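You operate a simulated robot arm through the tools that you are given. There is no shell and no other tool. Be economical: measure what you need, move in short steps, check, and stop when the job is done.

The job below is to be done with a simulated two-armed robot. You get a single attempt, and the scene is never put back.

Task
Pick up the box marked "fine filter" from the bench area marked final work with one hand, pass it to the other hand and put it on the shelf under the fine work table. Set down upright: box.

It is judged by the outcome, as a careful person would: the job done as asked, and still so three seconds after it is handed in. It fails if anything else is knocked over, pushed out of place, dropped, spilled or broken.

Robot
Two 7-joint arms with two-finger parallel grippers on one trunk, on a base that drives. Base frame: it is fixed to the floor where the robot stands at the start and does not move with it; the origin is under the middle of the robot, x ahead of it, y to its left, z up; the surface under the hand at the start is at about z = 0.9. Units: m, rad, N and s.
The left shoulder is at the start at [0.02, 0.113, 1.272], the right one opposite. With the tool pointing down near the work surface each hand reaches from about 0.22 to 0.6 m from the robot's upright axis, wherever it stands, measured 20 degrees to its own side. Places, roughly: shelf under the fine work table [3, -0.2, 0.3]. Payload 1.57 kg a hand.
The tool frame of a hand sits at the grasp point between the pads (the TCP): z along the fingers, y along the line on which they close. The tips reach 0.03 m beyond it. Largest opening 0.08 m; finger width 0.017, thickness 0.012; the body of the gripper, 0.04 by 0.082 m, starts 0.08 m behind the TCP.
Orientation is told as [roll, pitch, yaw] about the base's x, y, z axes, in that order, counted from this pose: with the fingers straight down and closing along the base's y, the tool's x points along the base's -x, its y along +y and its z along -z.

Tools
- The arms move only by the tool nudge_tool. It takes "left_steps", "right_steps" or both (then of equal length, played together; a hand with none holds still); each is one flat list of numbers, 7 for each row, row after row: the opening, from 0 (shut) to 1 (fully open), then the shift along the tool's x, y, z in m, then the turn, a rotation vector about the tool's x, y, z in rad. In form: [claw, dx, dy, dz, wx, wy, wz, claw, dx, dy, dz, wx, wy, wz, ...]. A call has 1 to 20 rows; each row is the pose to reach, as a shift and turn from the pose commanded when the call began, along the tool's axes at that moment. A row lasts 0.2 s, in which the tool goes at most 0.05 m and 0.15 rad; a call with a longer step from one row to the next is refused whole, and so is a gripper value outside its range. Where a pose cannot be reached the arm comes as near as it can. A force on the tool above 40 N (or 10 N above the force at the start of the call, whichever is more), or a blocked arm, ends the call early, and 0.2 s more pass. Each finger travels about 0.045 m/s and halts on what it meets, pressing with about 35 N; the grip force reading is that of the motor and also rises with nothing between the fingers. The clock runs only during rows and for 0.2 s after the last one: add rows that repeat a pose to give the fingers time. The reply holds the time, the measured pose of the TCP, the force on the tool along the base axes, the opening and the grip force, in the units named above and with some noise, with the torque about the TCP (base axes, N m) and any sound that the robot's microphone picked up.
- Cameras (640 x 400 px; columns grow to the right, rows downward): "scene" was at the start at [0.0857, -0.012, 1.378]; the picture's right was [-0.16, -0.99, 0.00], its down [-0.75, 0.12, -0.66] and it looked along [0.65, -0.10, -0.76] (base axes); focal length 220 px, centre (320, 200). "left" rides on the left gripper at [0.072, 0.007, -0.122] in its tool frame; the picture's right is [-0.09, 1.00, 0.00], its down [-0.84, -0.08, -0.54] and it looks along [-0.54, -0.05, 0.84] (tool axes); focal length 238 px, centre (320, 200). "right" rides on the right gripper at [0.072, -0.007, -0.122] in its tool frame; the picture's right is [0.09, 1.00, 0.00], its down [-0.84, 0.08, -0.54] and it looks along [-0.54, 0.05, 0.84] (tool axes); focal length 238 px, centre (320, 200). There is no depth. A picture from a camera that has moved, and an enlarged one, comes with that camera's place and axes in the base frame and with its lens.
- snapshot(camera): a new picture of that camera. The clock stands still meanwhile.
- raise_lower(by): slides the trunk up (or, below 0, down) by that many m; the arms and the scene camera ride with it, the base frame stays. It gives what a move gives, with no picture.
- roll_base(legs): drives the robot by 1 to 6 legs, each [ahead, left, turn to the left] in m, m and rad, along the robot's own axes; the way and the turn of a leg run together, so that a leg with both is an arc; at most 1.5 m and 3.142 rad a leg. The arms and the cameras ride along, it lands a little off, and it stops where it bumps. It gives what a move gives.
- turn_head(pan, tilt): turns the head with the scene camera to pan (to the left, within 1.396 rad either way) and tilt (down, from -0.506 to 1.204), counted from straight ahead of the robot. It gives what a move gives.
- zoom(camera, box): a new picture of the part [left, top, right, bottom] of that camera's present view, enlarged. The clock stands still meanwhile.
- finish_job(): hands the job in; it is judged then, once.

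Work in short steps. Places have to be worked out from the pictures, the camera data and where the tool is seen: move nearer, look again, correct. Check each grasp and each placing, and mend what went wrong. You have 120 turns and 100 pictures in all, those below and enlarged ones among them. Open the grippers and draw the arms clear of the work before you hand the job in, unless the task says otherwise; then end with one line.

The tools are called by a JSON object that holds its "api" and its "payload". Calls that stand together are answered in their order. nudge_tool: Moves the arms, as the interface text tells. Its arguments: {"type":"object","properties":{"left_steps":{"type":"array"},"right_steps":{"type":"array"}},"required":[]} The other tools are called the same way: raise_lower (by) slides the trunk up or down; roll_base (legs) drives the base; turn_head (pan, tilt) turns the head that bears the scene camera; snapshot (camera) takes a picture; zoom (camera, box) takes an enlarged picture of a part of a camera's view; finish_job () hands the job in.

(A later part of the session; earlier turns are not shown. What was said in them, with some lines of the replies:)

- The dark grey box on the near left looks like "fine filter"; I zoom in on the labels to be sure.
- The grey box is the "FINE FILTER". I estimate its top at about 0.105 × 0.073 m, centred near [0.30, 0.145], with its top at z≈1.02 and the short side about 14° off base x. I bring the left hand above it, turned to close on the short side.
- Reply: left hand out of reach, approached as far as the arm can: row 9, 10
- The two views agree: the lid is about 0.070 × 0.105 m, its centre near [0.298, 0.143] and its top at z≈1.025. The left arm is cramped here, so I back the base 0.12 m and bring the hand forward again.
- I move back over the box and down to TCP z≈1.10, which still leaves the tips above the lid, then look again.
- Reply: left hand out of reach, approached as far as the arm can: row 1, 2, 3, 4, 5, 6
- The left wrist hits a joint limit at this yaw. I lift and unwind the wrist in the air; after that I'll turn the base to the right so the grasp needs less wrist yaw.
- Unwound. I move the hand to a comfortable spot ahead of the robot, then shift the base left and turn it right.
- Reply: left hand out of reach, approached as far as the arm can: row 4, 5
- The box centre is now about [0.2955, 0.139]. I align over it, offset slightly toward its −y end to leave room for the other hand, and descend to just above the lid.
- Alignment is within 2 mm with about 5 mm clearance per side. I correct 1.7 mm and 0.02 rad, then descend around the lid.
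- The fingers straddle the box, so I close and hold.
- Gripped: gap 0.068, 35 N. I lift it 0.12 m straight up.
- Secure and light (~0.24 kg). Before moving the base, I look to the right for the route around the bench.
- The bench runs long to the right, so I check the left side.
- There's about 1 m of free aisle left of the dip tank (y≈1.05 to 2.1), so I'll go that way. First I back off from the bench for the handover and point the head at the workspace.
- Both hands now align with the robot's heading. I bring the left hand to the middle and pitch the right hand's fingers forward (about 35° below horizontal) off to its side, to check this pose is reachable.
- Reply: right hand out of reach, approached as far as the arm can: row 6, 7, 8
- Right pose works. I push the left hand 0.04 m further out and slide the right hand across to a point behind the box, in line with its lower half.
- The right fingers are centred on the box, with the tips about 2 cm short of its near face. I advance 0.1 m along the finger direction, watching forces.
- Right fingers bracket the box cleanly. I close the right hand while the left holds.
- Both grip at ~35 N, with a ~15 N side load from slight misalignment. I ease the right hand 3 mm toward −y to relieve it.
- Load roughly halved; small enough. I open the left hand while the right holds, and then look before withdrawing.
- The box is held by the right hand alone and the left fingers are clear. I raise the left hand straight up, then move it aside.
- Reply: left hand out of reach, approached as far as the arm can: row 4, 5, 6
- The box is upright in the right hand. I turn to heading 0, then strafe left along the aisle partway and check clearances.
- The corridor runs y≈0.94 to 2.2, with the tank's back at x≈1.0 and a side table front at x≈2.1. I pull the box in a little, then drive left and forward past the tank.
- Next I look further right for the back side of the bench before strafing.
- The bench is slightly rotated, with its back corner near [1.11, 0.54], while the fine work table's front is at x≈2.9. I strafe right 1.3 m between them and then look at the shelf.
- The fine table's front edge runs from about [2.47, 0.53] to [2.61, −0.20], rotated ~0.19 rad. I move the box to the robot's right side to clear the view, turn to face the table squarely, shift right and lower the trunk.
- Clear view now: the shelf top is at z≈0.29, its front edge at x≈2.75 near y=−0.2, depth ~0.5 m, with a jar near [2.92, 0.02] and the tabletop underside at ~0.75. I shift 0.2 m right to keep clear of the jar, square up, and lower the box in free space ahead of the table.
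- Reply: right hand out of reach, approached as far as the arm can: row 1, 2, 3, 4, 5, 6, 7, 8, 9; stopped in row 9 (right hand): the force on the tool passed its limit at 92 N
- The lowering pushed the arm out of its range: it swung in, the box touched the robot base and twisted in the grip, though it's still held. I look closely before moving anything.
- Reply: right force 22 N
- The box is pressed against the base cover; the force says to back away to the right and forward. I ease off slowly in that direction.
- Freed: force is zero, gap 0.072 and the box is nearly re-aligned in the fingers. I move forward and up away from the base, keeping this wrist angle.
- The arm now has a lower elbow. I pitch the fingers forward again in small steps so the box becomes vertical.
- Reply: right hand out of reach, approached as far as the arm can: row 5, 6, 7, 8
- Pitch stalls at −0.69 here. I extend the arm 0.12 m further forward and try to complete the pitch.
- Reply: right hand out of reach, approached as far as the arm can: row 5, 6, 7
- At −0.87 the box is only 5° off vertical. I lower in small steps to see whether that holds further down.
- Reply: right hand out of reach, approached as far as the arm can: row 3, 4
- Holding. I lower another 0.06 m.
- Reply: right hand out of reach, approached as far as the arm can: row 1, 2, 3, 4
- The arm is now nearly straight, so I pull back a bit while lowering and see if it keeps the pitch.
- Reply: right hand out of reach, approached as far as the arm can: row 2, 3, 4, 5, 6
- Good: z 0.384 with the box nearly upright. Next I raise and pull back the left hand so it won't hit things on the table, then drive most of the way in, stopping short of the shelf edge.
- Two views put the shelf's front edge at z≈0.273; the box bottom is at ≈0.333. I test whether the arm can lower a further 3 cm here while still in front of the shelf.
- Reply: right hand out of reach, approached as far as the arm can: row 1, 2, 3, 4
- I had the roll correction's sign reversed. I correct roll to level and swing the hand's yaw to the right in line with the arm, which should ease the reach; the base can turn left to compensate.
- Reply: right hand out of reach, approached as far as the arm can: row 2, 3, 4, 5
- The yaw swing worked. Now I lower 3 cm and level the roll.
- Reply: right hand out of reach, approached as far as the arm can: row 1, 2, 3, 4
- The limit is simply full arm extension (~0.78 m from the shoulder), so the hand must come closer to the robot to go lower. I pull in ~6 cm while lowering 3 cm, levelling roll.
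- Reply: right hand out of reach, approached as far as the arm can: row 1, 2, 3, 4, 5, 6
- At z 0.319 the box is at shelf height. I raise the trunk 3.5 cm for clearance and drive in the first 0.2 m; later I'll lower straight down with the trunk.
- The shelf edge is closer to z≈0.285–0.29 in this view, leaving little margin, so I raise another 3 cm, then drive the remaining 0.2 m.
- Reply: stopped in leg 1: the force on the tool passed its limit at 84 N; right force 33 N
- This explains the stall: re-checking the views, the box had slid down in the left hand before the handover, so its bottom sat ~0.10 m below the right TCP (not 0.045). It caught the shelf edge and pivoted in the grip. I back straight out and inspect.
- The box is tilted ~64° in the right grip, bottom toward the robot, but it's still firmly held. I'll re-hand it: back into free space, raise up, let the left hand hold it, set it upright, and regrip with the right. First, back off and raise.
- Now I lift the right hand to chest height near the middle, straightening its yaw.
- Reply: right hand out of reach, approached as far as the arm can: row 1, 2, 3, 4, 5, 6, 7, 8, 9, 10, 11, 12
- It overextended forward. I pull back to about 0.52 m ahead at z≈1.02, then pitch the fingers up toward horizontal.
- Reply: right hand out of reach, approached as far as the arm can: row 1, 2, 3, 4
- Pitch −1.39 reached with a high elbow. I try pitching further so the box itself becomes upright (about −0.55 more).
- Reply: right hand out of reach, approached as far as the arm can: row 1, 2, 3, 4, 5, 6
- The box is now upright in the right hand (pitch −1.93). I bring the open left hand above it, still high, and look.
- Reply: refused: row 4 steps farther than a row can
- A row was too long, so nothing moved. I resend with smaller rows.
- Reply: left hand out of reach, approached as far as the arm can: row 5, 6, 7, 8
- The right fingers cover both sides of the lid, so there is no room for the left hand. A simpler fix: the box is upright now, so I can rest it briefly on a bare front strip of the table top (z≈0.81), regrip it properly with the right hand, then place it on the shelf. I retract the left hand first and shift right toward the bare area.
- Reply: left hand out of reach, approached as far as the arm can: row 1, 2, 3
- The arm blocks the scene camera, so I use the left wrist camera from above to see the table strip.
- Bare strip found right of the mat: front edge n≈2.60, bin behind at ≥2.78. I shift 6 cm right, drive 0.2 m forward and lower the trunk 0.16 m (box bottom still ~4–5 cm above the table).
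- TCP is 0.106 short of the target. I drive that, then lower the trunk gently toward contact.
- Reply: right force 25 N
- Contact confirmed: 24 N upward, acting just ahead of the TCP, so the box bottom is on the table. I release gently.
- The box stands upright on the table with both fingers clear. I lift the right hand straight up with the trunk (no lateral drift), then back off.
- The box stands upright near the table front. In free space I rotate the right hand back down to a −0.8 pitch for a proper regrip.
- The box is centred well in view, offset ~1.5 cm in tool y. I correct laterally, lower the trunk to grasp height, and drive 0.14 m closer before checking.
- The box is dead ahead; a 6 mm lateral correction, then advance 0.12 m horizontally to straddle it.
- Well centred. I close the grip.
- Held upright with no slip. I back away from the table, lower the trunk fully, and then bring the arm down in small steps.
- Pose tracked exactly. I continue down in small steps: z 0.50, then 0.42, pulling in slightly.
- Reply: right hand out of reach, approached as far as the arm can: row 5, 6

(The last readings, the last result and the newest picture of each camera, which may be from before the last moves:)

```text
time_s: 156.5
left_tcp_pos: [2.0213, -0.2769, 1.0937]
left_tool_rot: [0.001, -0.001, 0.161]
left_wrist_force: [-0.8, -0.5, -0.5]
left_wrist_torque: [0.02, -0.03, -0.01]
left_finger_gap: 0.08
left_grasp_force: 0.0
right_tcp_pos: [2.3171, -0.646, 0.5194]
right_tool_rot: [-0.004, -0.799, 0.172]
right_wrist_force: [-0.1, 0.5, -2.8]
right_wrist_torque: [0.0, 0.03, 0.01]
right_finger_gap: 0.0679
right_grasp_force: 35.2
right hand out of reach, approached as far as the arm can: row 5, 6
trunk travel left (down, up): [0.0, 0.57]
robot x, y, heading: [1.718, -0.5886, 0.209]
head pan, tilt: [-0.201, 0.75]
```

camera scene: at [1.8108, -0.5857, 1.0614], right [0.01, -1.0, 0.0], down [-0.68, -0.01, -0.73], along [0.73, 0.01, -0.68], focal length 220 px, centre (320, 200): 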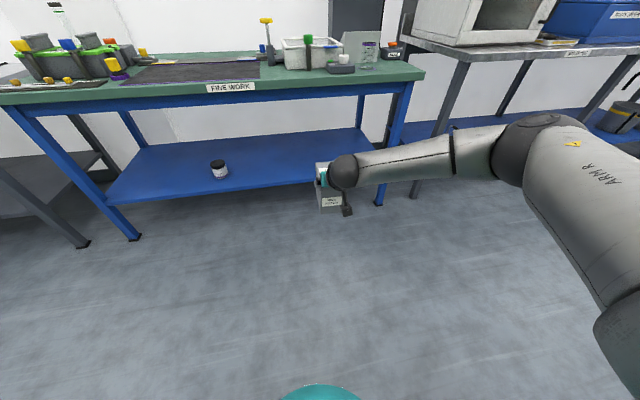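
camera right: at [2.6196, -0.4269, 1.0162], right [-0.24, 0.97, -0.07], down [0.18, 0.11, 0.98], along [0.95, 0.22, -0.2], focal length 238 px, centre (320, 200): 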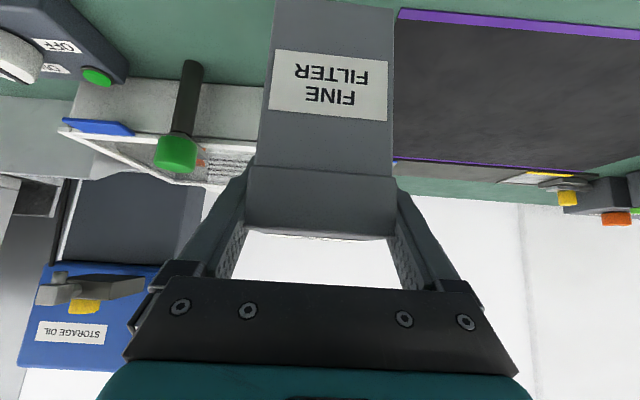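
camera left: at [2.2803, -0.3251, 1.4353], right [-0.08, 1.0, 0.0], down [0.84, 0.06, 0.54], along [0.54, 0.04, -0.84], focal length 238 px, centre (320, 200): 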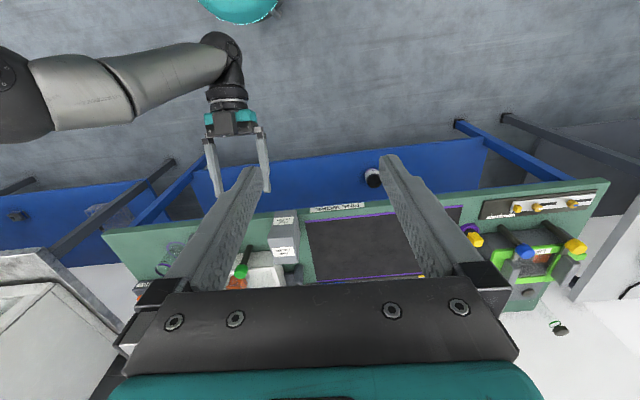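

A wrist limit appears; extending forward eased that before. I move forward-down along the fingers.

{"api": "nudge_tool", "payload": {"right_steps": [0, -0.014, 0, 0.0143, 0, 0, 0, 0, -0.028, 0, 0.029, 0, 0, 0, 0, -0.02, 0, 0.049, 0, 0, 0, 0, -0.005, 0, 0.063, 0, 0, 0, 0, 0.008, 0, 0.0777, 0, 0, 0, 0, 0.008, 0, 0.0777, 0, 0, 0]}}

```text
time_s: 157.9
left_tcp_pos: [2.0211, -0.2763, 1.0947]
left_tool_rot: [0.002, -0.002, 0.159]
left_wrist_force: [0.5, 0.1, 0.6]
left_wrist_torque: [0.0, 0.01, -0.02]
left_finger_gap: 0.0799
left_grasp_force: 0.0
right_tcp_pos: [2.3641, -0.6357, 0.4639]
right_tool_rot: [-0.004, -0.798, 0.174]
right_wrist_force: [0.3, 0.5, -2.3]
right_wrist_torque: [0.0, 0.03, 0.0]
right_finger_gap: 0.0678
right_grasp_force: 35.2
trunk travel left (down, up): [0.0, 0.57]
robot x, y, heading: [1.7172, -0.5889, 0.212]
head pan, tilt: [-0.201, 0.75]
```

Now near full extension, I slide down along the reach limit to z≈0.40.

{"api": "nudge_tool", "payload": {"right_steps": [0, 0.022, 0, 0, 0, 0, 0, 0, 0.044, 0, 0, 0, 0, 0, 0, 0.066, 0, 0.001, 0, 0, 0, 0, 0.0877, 0, 0.0016, 0, 0, 0, 0, 0.0877, 0, 0.0016, 0, 0, 0]}}

{"api": "snapshot", "payload": {"camera": "scene"}}

{"api": "snapshot", "payload": {"camera": "right"}}

```text
time_s: 159.1
left_tcp_pos: [2.0219, -0.2771, 1.0928]
left_tool_rot: [0.0, 0.0, 0.161]
left_wrist_force: [-0.1, 0.1, 0.3]
left_wrist_torque: [0.01, 0.03, 0.01]
left_finger_gap: 0.08
left_grasp_force: 0.1
right_tcp_pos: [2.3053, -0.6466, 0.3971]
right_tool_rot: [-0.005, -0.8, 0.173]
right_wrist_force: [0.3, -0.4, -3.2]
right_wrist_torque: [0.01, 0.04, 0.02]
right_finger_gap: 0.068
right_grasp_force: 35.1
trunk travel left (down, up): [0.0, 0.57]
robot x, y, heading: [1.7171, -0.5883, 0.218]
head pan, tilt: [-0.201, 0.75]
```

```text
25 pictures are left
camera scene: at [1.8107, -0.5857, 1.0614], right [0.01, -1.0, 0.0], down [-0.68, -0.01, -0.73], along [0.73, 0.01, -0.68], focal length 220 px, centre (320, 200)
```

scene: 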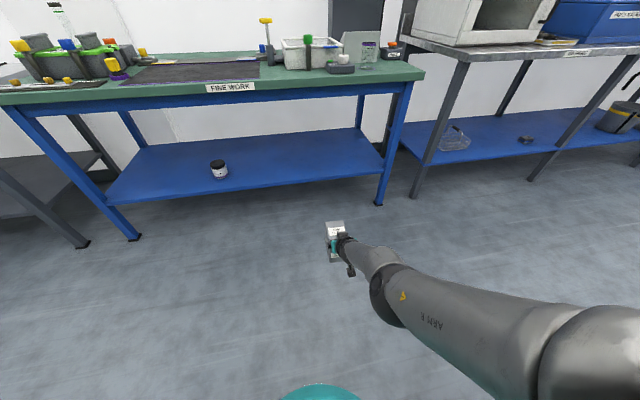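

```text
24 pictures are left
camera right: at [2.1712, -0.6756, 0.4298], right [-0.23, 0.97, -0.07], down [0.18, 0.11, 0.98], along [0.96, 0.21, -0.2], focal length 238 px, centre (320, 200)
```

right: 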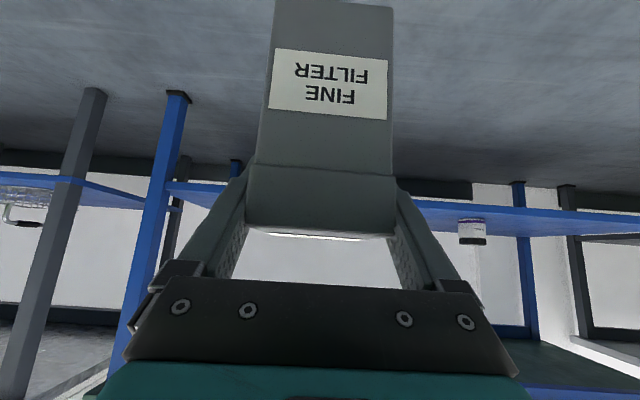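

Upright and level at z 0.397. I take it down once more to ≈0.36 so that the trunk alone can do the final lowering.

{"api": "nudge_tool", "payload": {"right_steps": [0, 0.017, 0, -0.0033, 0, 0, 0, 0, 0.034, 0, -0.0065, 0, 0, 0, 0, 0.051, 0, -0.01, 0, 0, 0, 0, 0.0684, 0, -0.013, 0, 0, 0, 0, 0.0684, 0, -0.013, 0, 0, 0]}}

{"api": "raise_lower", "payload": {"by": 0.08}}

```text
time_s: 160.3
left_tcp_pos: [2.0223, -0.2772, 1.0945]
left_tool_rot: [0.002, -0.002, 0.162]
left_wrist_force: [-0.1, 0.1, -0.7]
left_wrist_torque: [0.03, 0.01, 0.0]
left_finger_gap: 0.0799
left_grasp_force: 0.0
right_tcp_pos: [2.2654, -0.634, 0.3662]
right_tool_rot: [-0.025, -0.777, 0.17]
right_wrist_force: [-0.1, 0.1, -3.2]
right_wrist_torque: [-0.02, 0.07, 0.01]
right_finger_gap: 0.0679
right_grasp_force: 35.0
right hand out of reach, approached as far as the arm can: row 1, 2, 3, 4, 5
trunk travel left (down, up): [0.0, 0.57]
robot x, y, heading: [1.7173, -0.589, 0.209]
head pan, tilt: [-0.201, 0.75]
```

```text
time_s: 161.5
left_tcp_pos: [2.0227, -0.2773, 1.1744]
left_tool_rot: [0.001, -0.003, 0.16]
left_wrist_force: [-0.2, 0.5, 0.3]
left_wrist_torque: [0.01, -0.03, -0.02]
left_finger_gap: 0.08
left_grasp_force: 0.0
right_tcp_pos: [2.2648, -0.6333, 0.445]
right_tool_rot: [-0.024, -0.776, 0.171]
right_wrist_force: [-0.7, 0.0, -3.0]
right_wrist_torque: [-0.02, 0.06, 0.0]
right_finger_gap: 0.0677
right_grasp_force: 34.3
trunk travel left (down, up): [-0.08, 0.49]
robot x, y, heading: [1.7186, -0.5906, 0.213]
head pan, tilt: [-0.201, 0.75]
```

Bottom clearance over the shelf is ~6 cm now. I drive 0.45 m and check.

{"api": "roll_base", "payload": {"legs": [[0.45, 0, 0]]}}

{"api": "snapshot", "payload": {"camera": "right"}}

{"api": "snapshot", "payload": {"camera": "scene"}}

```text
time_s: 164.2
left_tcp_pos: [2.4654, -0.1851, 1.1735]
left_tool_rot: [0.002, -0.001, 0.155]
left_wrist_force: [0.5, 0.1, 0.6]
left_wrist_torque: [-0.01, 0.01, 0.03]
left_finger_gap: 0.08
left_grasp_force: 0.0
right_tcp_pos: [2.7056, -0.5434, 0.4451]
right_tool_rot: [-0.025, -0.775, 0.164]
right_wrist_force: [-0.2, -0.1, -1.9]
right_wrist_torque: [0.01, 0.05, 0.0]
right_finger_gap: 0.0677
right_grasp_force: 35.1
trunk travel left (down, up): [-0.08, 0.49]
robot x, y, heading: [2.1578, -0.4959, 0.203]
head pan, tilt: [-0.201, 0.75]
```

```text
23 pictures are left
camera right: at [2.571, -0.5702, 0.4809], right [-0.21, 0.97, -0.08], down [0.2, 0.12, 0.97], along [0.96, 0.19, -0.22], focal length 238 px, centre (320, 200)
```

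right: 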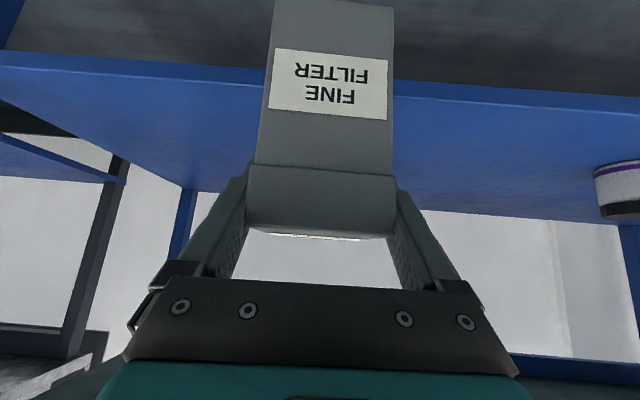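

```text
22 pictures are left
camera scene: at [2.2517, -0.4925, 1.1414], right [0.01, -1.0, 0.0], down [-0.68, 0.0, -0.73], along [0.73, 0.0, -0.68], focal length 220 px, centre (320, 200)
```

scene: 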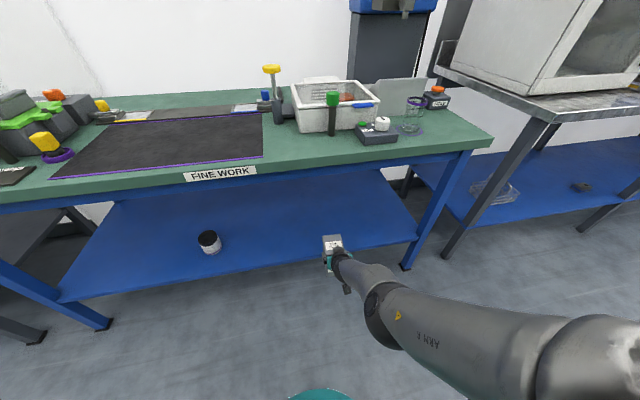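

Shelf top confirmed ≈0.29; box bottom ≈0.353. I drive the last 0.2 m in.

{"api": "roll_base", "payload": {"legs": [[0.1, 0, 0], [0.11, 0, 0]]}}

{"api": "snapshot", "payload": {"camera": "right"}}

```text
time_s: 166.2
left_tcp_pos: [2.6702, -0.1412, 1.174]
left_tool_rot: [0.0, 0.0, 0.157]
left_wrist_force: [-0.8, 0.0, -0.9]
left_wrist_torque: [0.0, -0.02, 0.01]
left_finger_gap: 0.08
left_grasp_force: 0.1
right_tcp_pos: [2.9119, -0.499, 0.4461]
right_tool_rot: [-0.021, -0.777, 0.167]
right_wrist_force: [0.1, -0.3, -2.5]
right_wrist_torque: [-0.01, 0.07, 0.01]
right_finger_gap: 0.0678
right_grasp_force: 34.8
trunk travel left (down, up): [-0.08, 0.49]
robot x, y, heading: [2.3667, -0.4505, 0.209]
head pan, tilt: [-0.201, 0.75]
```

```text
21 pictures are left
camera right: at [2.7774, -0.5254, 0.4807], right [-0.21, 0.97, -0.08], down [0.2, 0.13, 0.97], along [0.96, 0.19, -0.22], focal length 238 px, centre (320, 200)
```

right: 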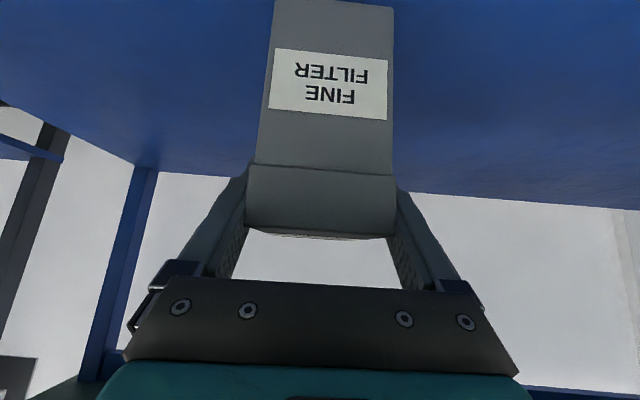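

No contact; the box is fully over the shelf (near face ~6 cm inside the edge). I lower with the trunk in steps until contact.

{"api": "raise_lower", "payload": {"by": -0.055}}

{"api": "raise_lower", "payload": {"by": -0.01}}

```text
time_s: 167.1
left_tcp_pos: [2.6685, -0.1409, 1.1193]
left_tool_rot: [-0.001, -0.005, 0.157]
left_wrist_force: [-0.9, -0.5, 0.3]
left_wrist_torque: [0.03, -0.02, 0.04]
left_finger_gap: 0.0798
left_grasp_force: 0.1
right_tcp_pos: [2.9169, -0.4991, 0.3967]
right_tool_rot: [-0.025, -0.794, 0.164]
right_wrist_force: [9.8, 2.6, 22.7]
right_wrist_torque: [0.97, -0.32, -0.29]
right_finger_gap: 0.0679
right_grasp_force: 34.9
trunk travel left (down, up): [-0.025, 0.545]
robot x, y, heading: [2.3686, -0.4498, 0.209]
head pan, tilt: [-0.201, 0.75]
```

```text
time_s: 167.7
left_tcp_pos: [2.6682, -0.1396, 1.1087]
left_tool_rot: [0.002, -0.003, 0.157]
left_wrist_force: [0.1, -0.9, -0.3]
left_wrist_torque: [0.02, 0.01, -0.01]
left_finger_gap: 0.08
left_grasp_force: 0.2
right_tcp_pos: [2.915, -0.4986, 0.3834]
right_tool_rot: [-0.025, -0.786, 0.167]
right_wrist_force: [5.9, 2.9, 17.9]
right_wrist_torque: [0.84, -0.63, -0.19]
right_finger_gap: 0.0679
right_grasp_force: 34.8
trunk travel left (down, up): [-0.015, 0.555]
robot x, y, heading: [2.3666, -0.4532, 0.21]
head pan, tilt: [-0.201, 0.75]
```

Contact registers. I check the box in the grip before releasing.

{"api": "snapshot", "payload": {"camera": "right"}}

{"api": "zoom", "payload": {"camera": "scene", "box": [260, 150, 420, 300]}}

```text
20 pictures are left
camera right: at [2.7806, -0.5252, 0.4187], right [-0.21, 0.97, -0.08], down [0.19, 0.12, 0.97], along [0.96, 0.19, -0.21], focal length 238 px, centre (320, 200)
```

right: 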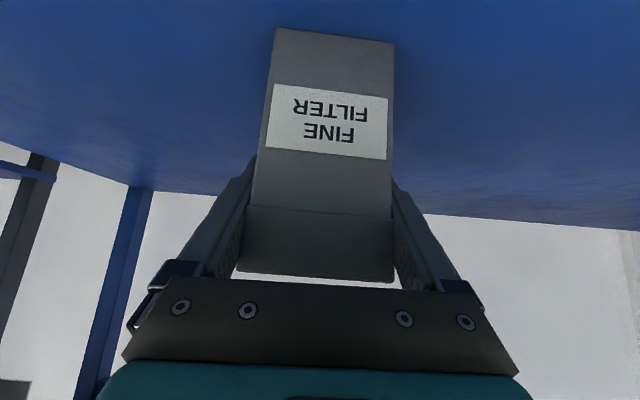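

```text
2.67 times, centred on (340, 225) of scene
camera zoom: at [2.4566, -0.4486, 1.0764], right [0.01, -1.0, 0.0], down [-0.68, -0.01, -0.73], along [0.73, 0.01, -0.68], focal length 586 px, centre (267, 133)
```

zoom: 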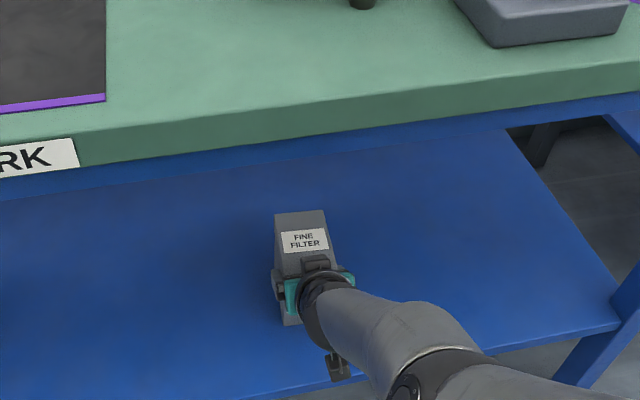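

The box's base is resting on the shelf, upright, slid slightly up in the grip. I release it.

{"api": "nudge_tool", "payload": {"right_steps": [0.9, 0, 0, 0, 0, 0, 0, 1, 0, 0, 0, 0, 0, 0, 1, 0, 0, 0, 0, 0, 0]}}

{"api": "snapshot", "payload": {"camera": "right"}}

```text
time_s: 168.5
left_tcp_pos: [2.6688, -0.14, 1.1082]
left_tool_rot: [0.002, -0.001, 0.156]
left_wrist_force: [-0.4, 0.3, 0.6]
left_wrist_torque: [0.01, -0.02, 0.0]
left_finger_gap: 0.08
left_grasp_force: 0.1
right_tcp_pos: [2.9108, -0.4997, 0.3803]
right_tool_rot: [-0.023, -0.777, 0.167]
right_wrist_force: [-0.1, 0.2, 0.5]
right_wrist_torque: [-0.03, 0.0, 0.0]
right_finger_gap: 0.0797
right_grasp_force: 0.1
trunk travel left (down, up): [-0.015, 0.555]
robot x, y, heading: [2.3658, -0.4519, 0.21]
head pan, tilt: [-0.201, 0.75]
```

```text
18 pictures are left
camera right: at [2.7768, -0.5255, 0.4156], right [-0.21, 0.97, -0.08], down [0.2, 0.13, 0.97], along [0.96, 0.19, -0.22], focal length 238 px, centre (320, 200)
```

right: 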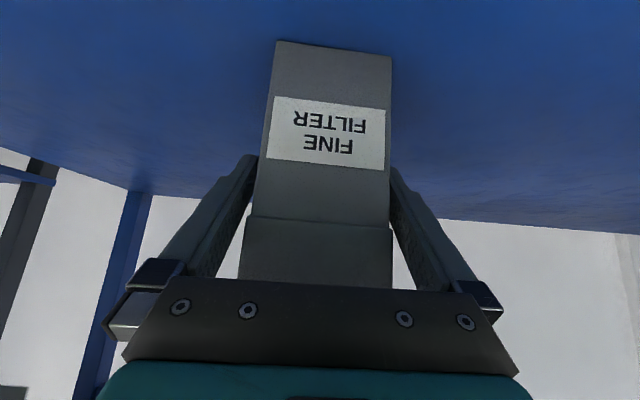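

Box stands free. I lift the open hand straight up with the trunk so the fingers clear the lid without sideways motion.

{"api": "raise_lower", "payload": {"by": 0.1}}

{"api": "snapshot", "payload": {"camera": "right"}}

```text
time_s: 169.8
left_tcp_pos: [2.6694, -0.1404, 1.2092]
left_tool_rot: [0.0, -0.002, 0.157]
left_wrist_force: [0.6, -0.4, 0.5]
left_wrist_torque: [-0.02, 0.02, 0.03]
left_finger_gap: 0.0799
left_grasp_force: 0.1
right_tcp_pos: [2.9109, -0.4984, 0.4797]
right_tool_rot: [-0.022, -0.776, 0.166]
right_wrist_force: [-0.1, 0.4, -0.3]
right_wrist_torque: [-0.01, 0.02, -0.01]
right_finger_gap: 0.0803
right_grasp_force: 0.1
trunk travel left (down, up): [-0.115, 0.455]
robot x, y, heading: [2.3682, -0.4518, 0.21]
head pan, tilt: [-0.201, 0.75]
```

```text
17 pictures are left
camera right: at [2.7772, -0.5253, 0.5158], right [-0.21, 0.97, -0.08], down [0.2, 0.13, 0.97], along [0.96, 0.19, -0.22], focal length 238 px, centre (320, 200)
```

right: 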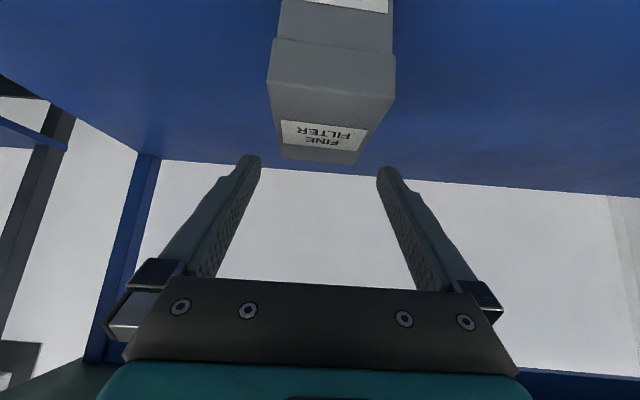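

The fingers are clear above the box and it stands upright. I back the robot out 0.5 m and take a final look.

{"api": "roll_base", "payload": {"legs": [[-0.5, 0, 0]]}}

{"api": "turn_head", "payload": {"pan": -0.1, "tilt": 0.6}}

{"api": "snapshot", "payload": {"camera": "scene"}}

```text
time_s: 172.8
left_tcp_pos: [2.1844, -0.2435, 1.2095]
left_tool_rot: [0.002, -0.001, 0.158]
left_wrist_force: [0.7, 0.5, 0.3]
left_wrist_torque: [0.0, -0.01, -0.05]
left_finger_gap: 0.08
left_grasp_force: 0.0
right_tcp_pos: [2.4243, -0.6026, 0.4812]
right_tool_rot: [-0.022, -0.777, 0.169]
right_wrist_force: [1.1, -0.8, 0.4]
right_wrist_torque: [0.0, -0.01, 0.01]
right_finger_gap: 0.0801
right_grasp_force: 0.1
trunk travel left (down, up): [-0.115, 0.455]
robot x, y, heading: [1.8832, -0.5567, 0.211]
head pan, tilt: [-0.201, 0.75]
```

```text
time_s: 173.5
left_tcp_pos: [2.1844, -0.2429, 1.2096]
left_tool_rot: [0.001, -0.002, 0.158]
left_wrist_force: [0.4, -0.6, -0.4]
left_wrist_torque: [-0.01, -0.01, -0.01]
left_finger_gap: 0.0802
left_grasp_force: 0.0
right_tcp_pos: [2.4242, -0.6023, 0.4799]
right_tool_rot: [-0.024, -0.775, 0.167]
right_wrist_force: [-0.7, 0.3, -0.1]
right_wrist_torque: [0.01, -0.01, 0.01]
right_finger_gap: 0.0799
right_grasp_force: 0.1
trunk travel left (down, up): [-0.115, 0.455]
robot x, y, heading: [1.88, -0.5547, 0.21]
head pan, tilt: [-0.099, 0.6]
```

```text
16 pictures are left
camera scene: at [1.9766, -0.543, 1.1893], right [0.11, -0.99, 0.0], down [-0.56, -0.06, -0.82], along [0.82, 0.09, -0.57], focal length 220 px, centre (320, 200)
```

scene: 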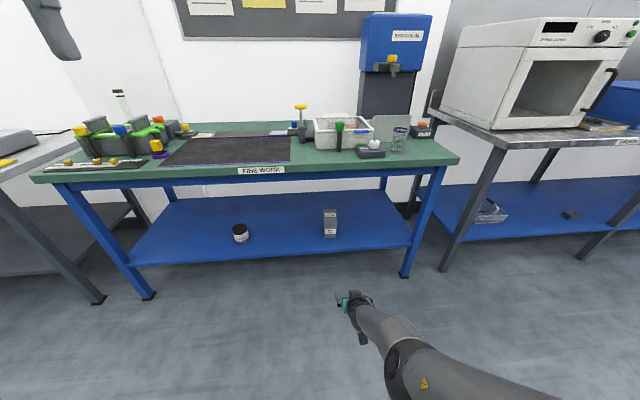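

The "fine filter" box stands upright on the shelf, the jar and table items are undisturbed, and both grippers are open and clear. I hand the job in.

{"api": "finish_job", "payload": {}}

```text
The job is handed in.
```

The "fine filter" box is upright on the shelf under the fine work table: I picked it up with the left hand, passed it to the right, and the right hand placed it. On the way it bumped the robot's base and later the shelf edge, so I set it briefly on the table top to regrip it, and the last picture shows nothing on or under that table out of place.
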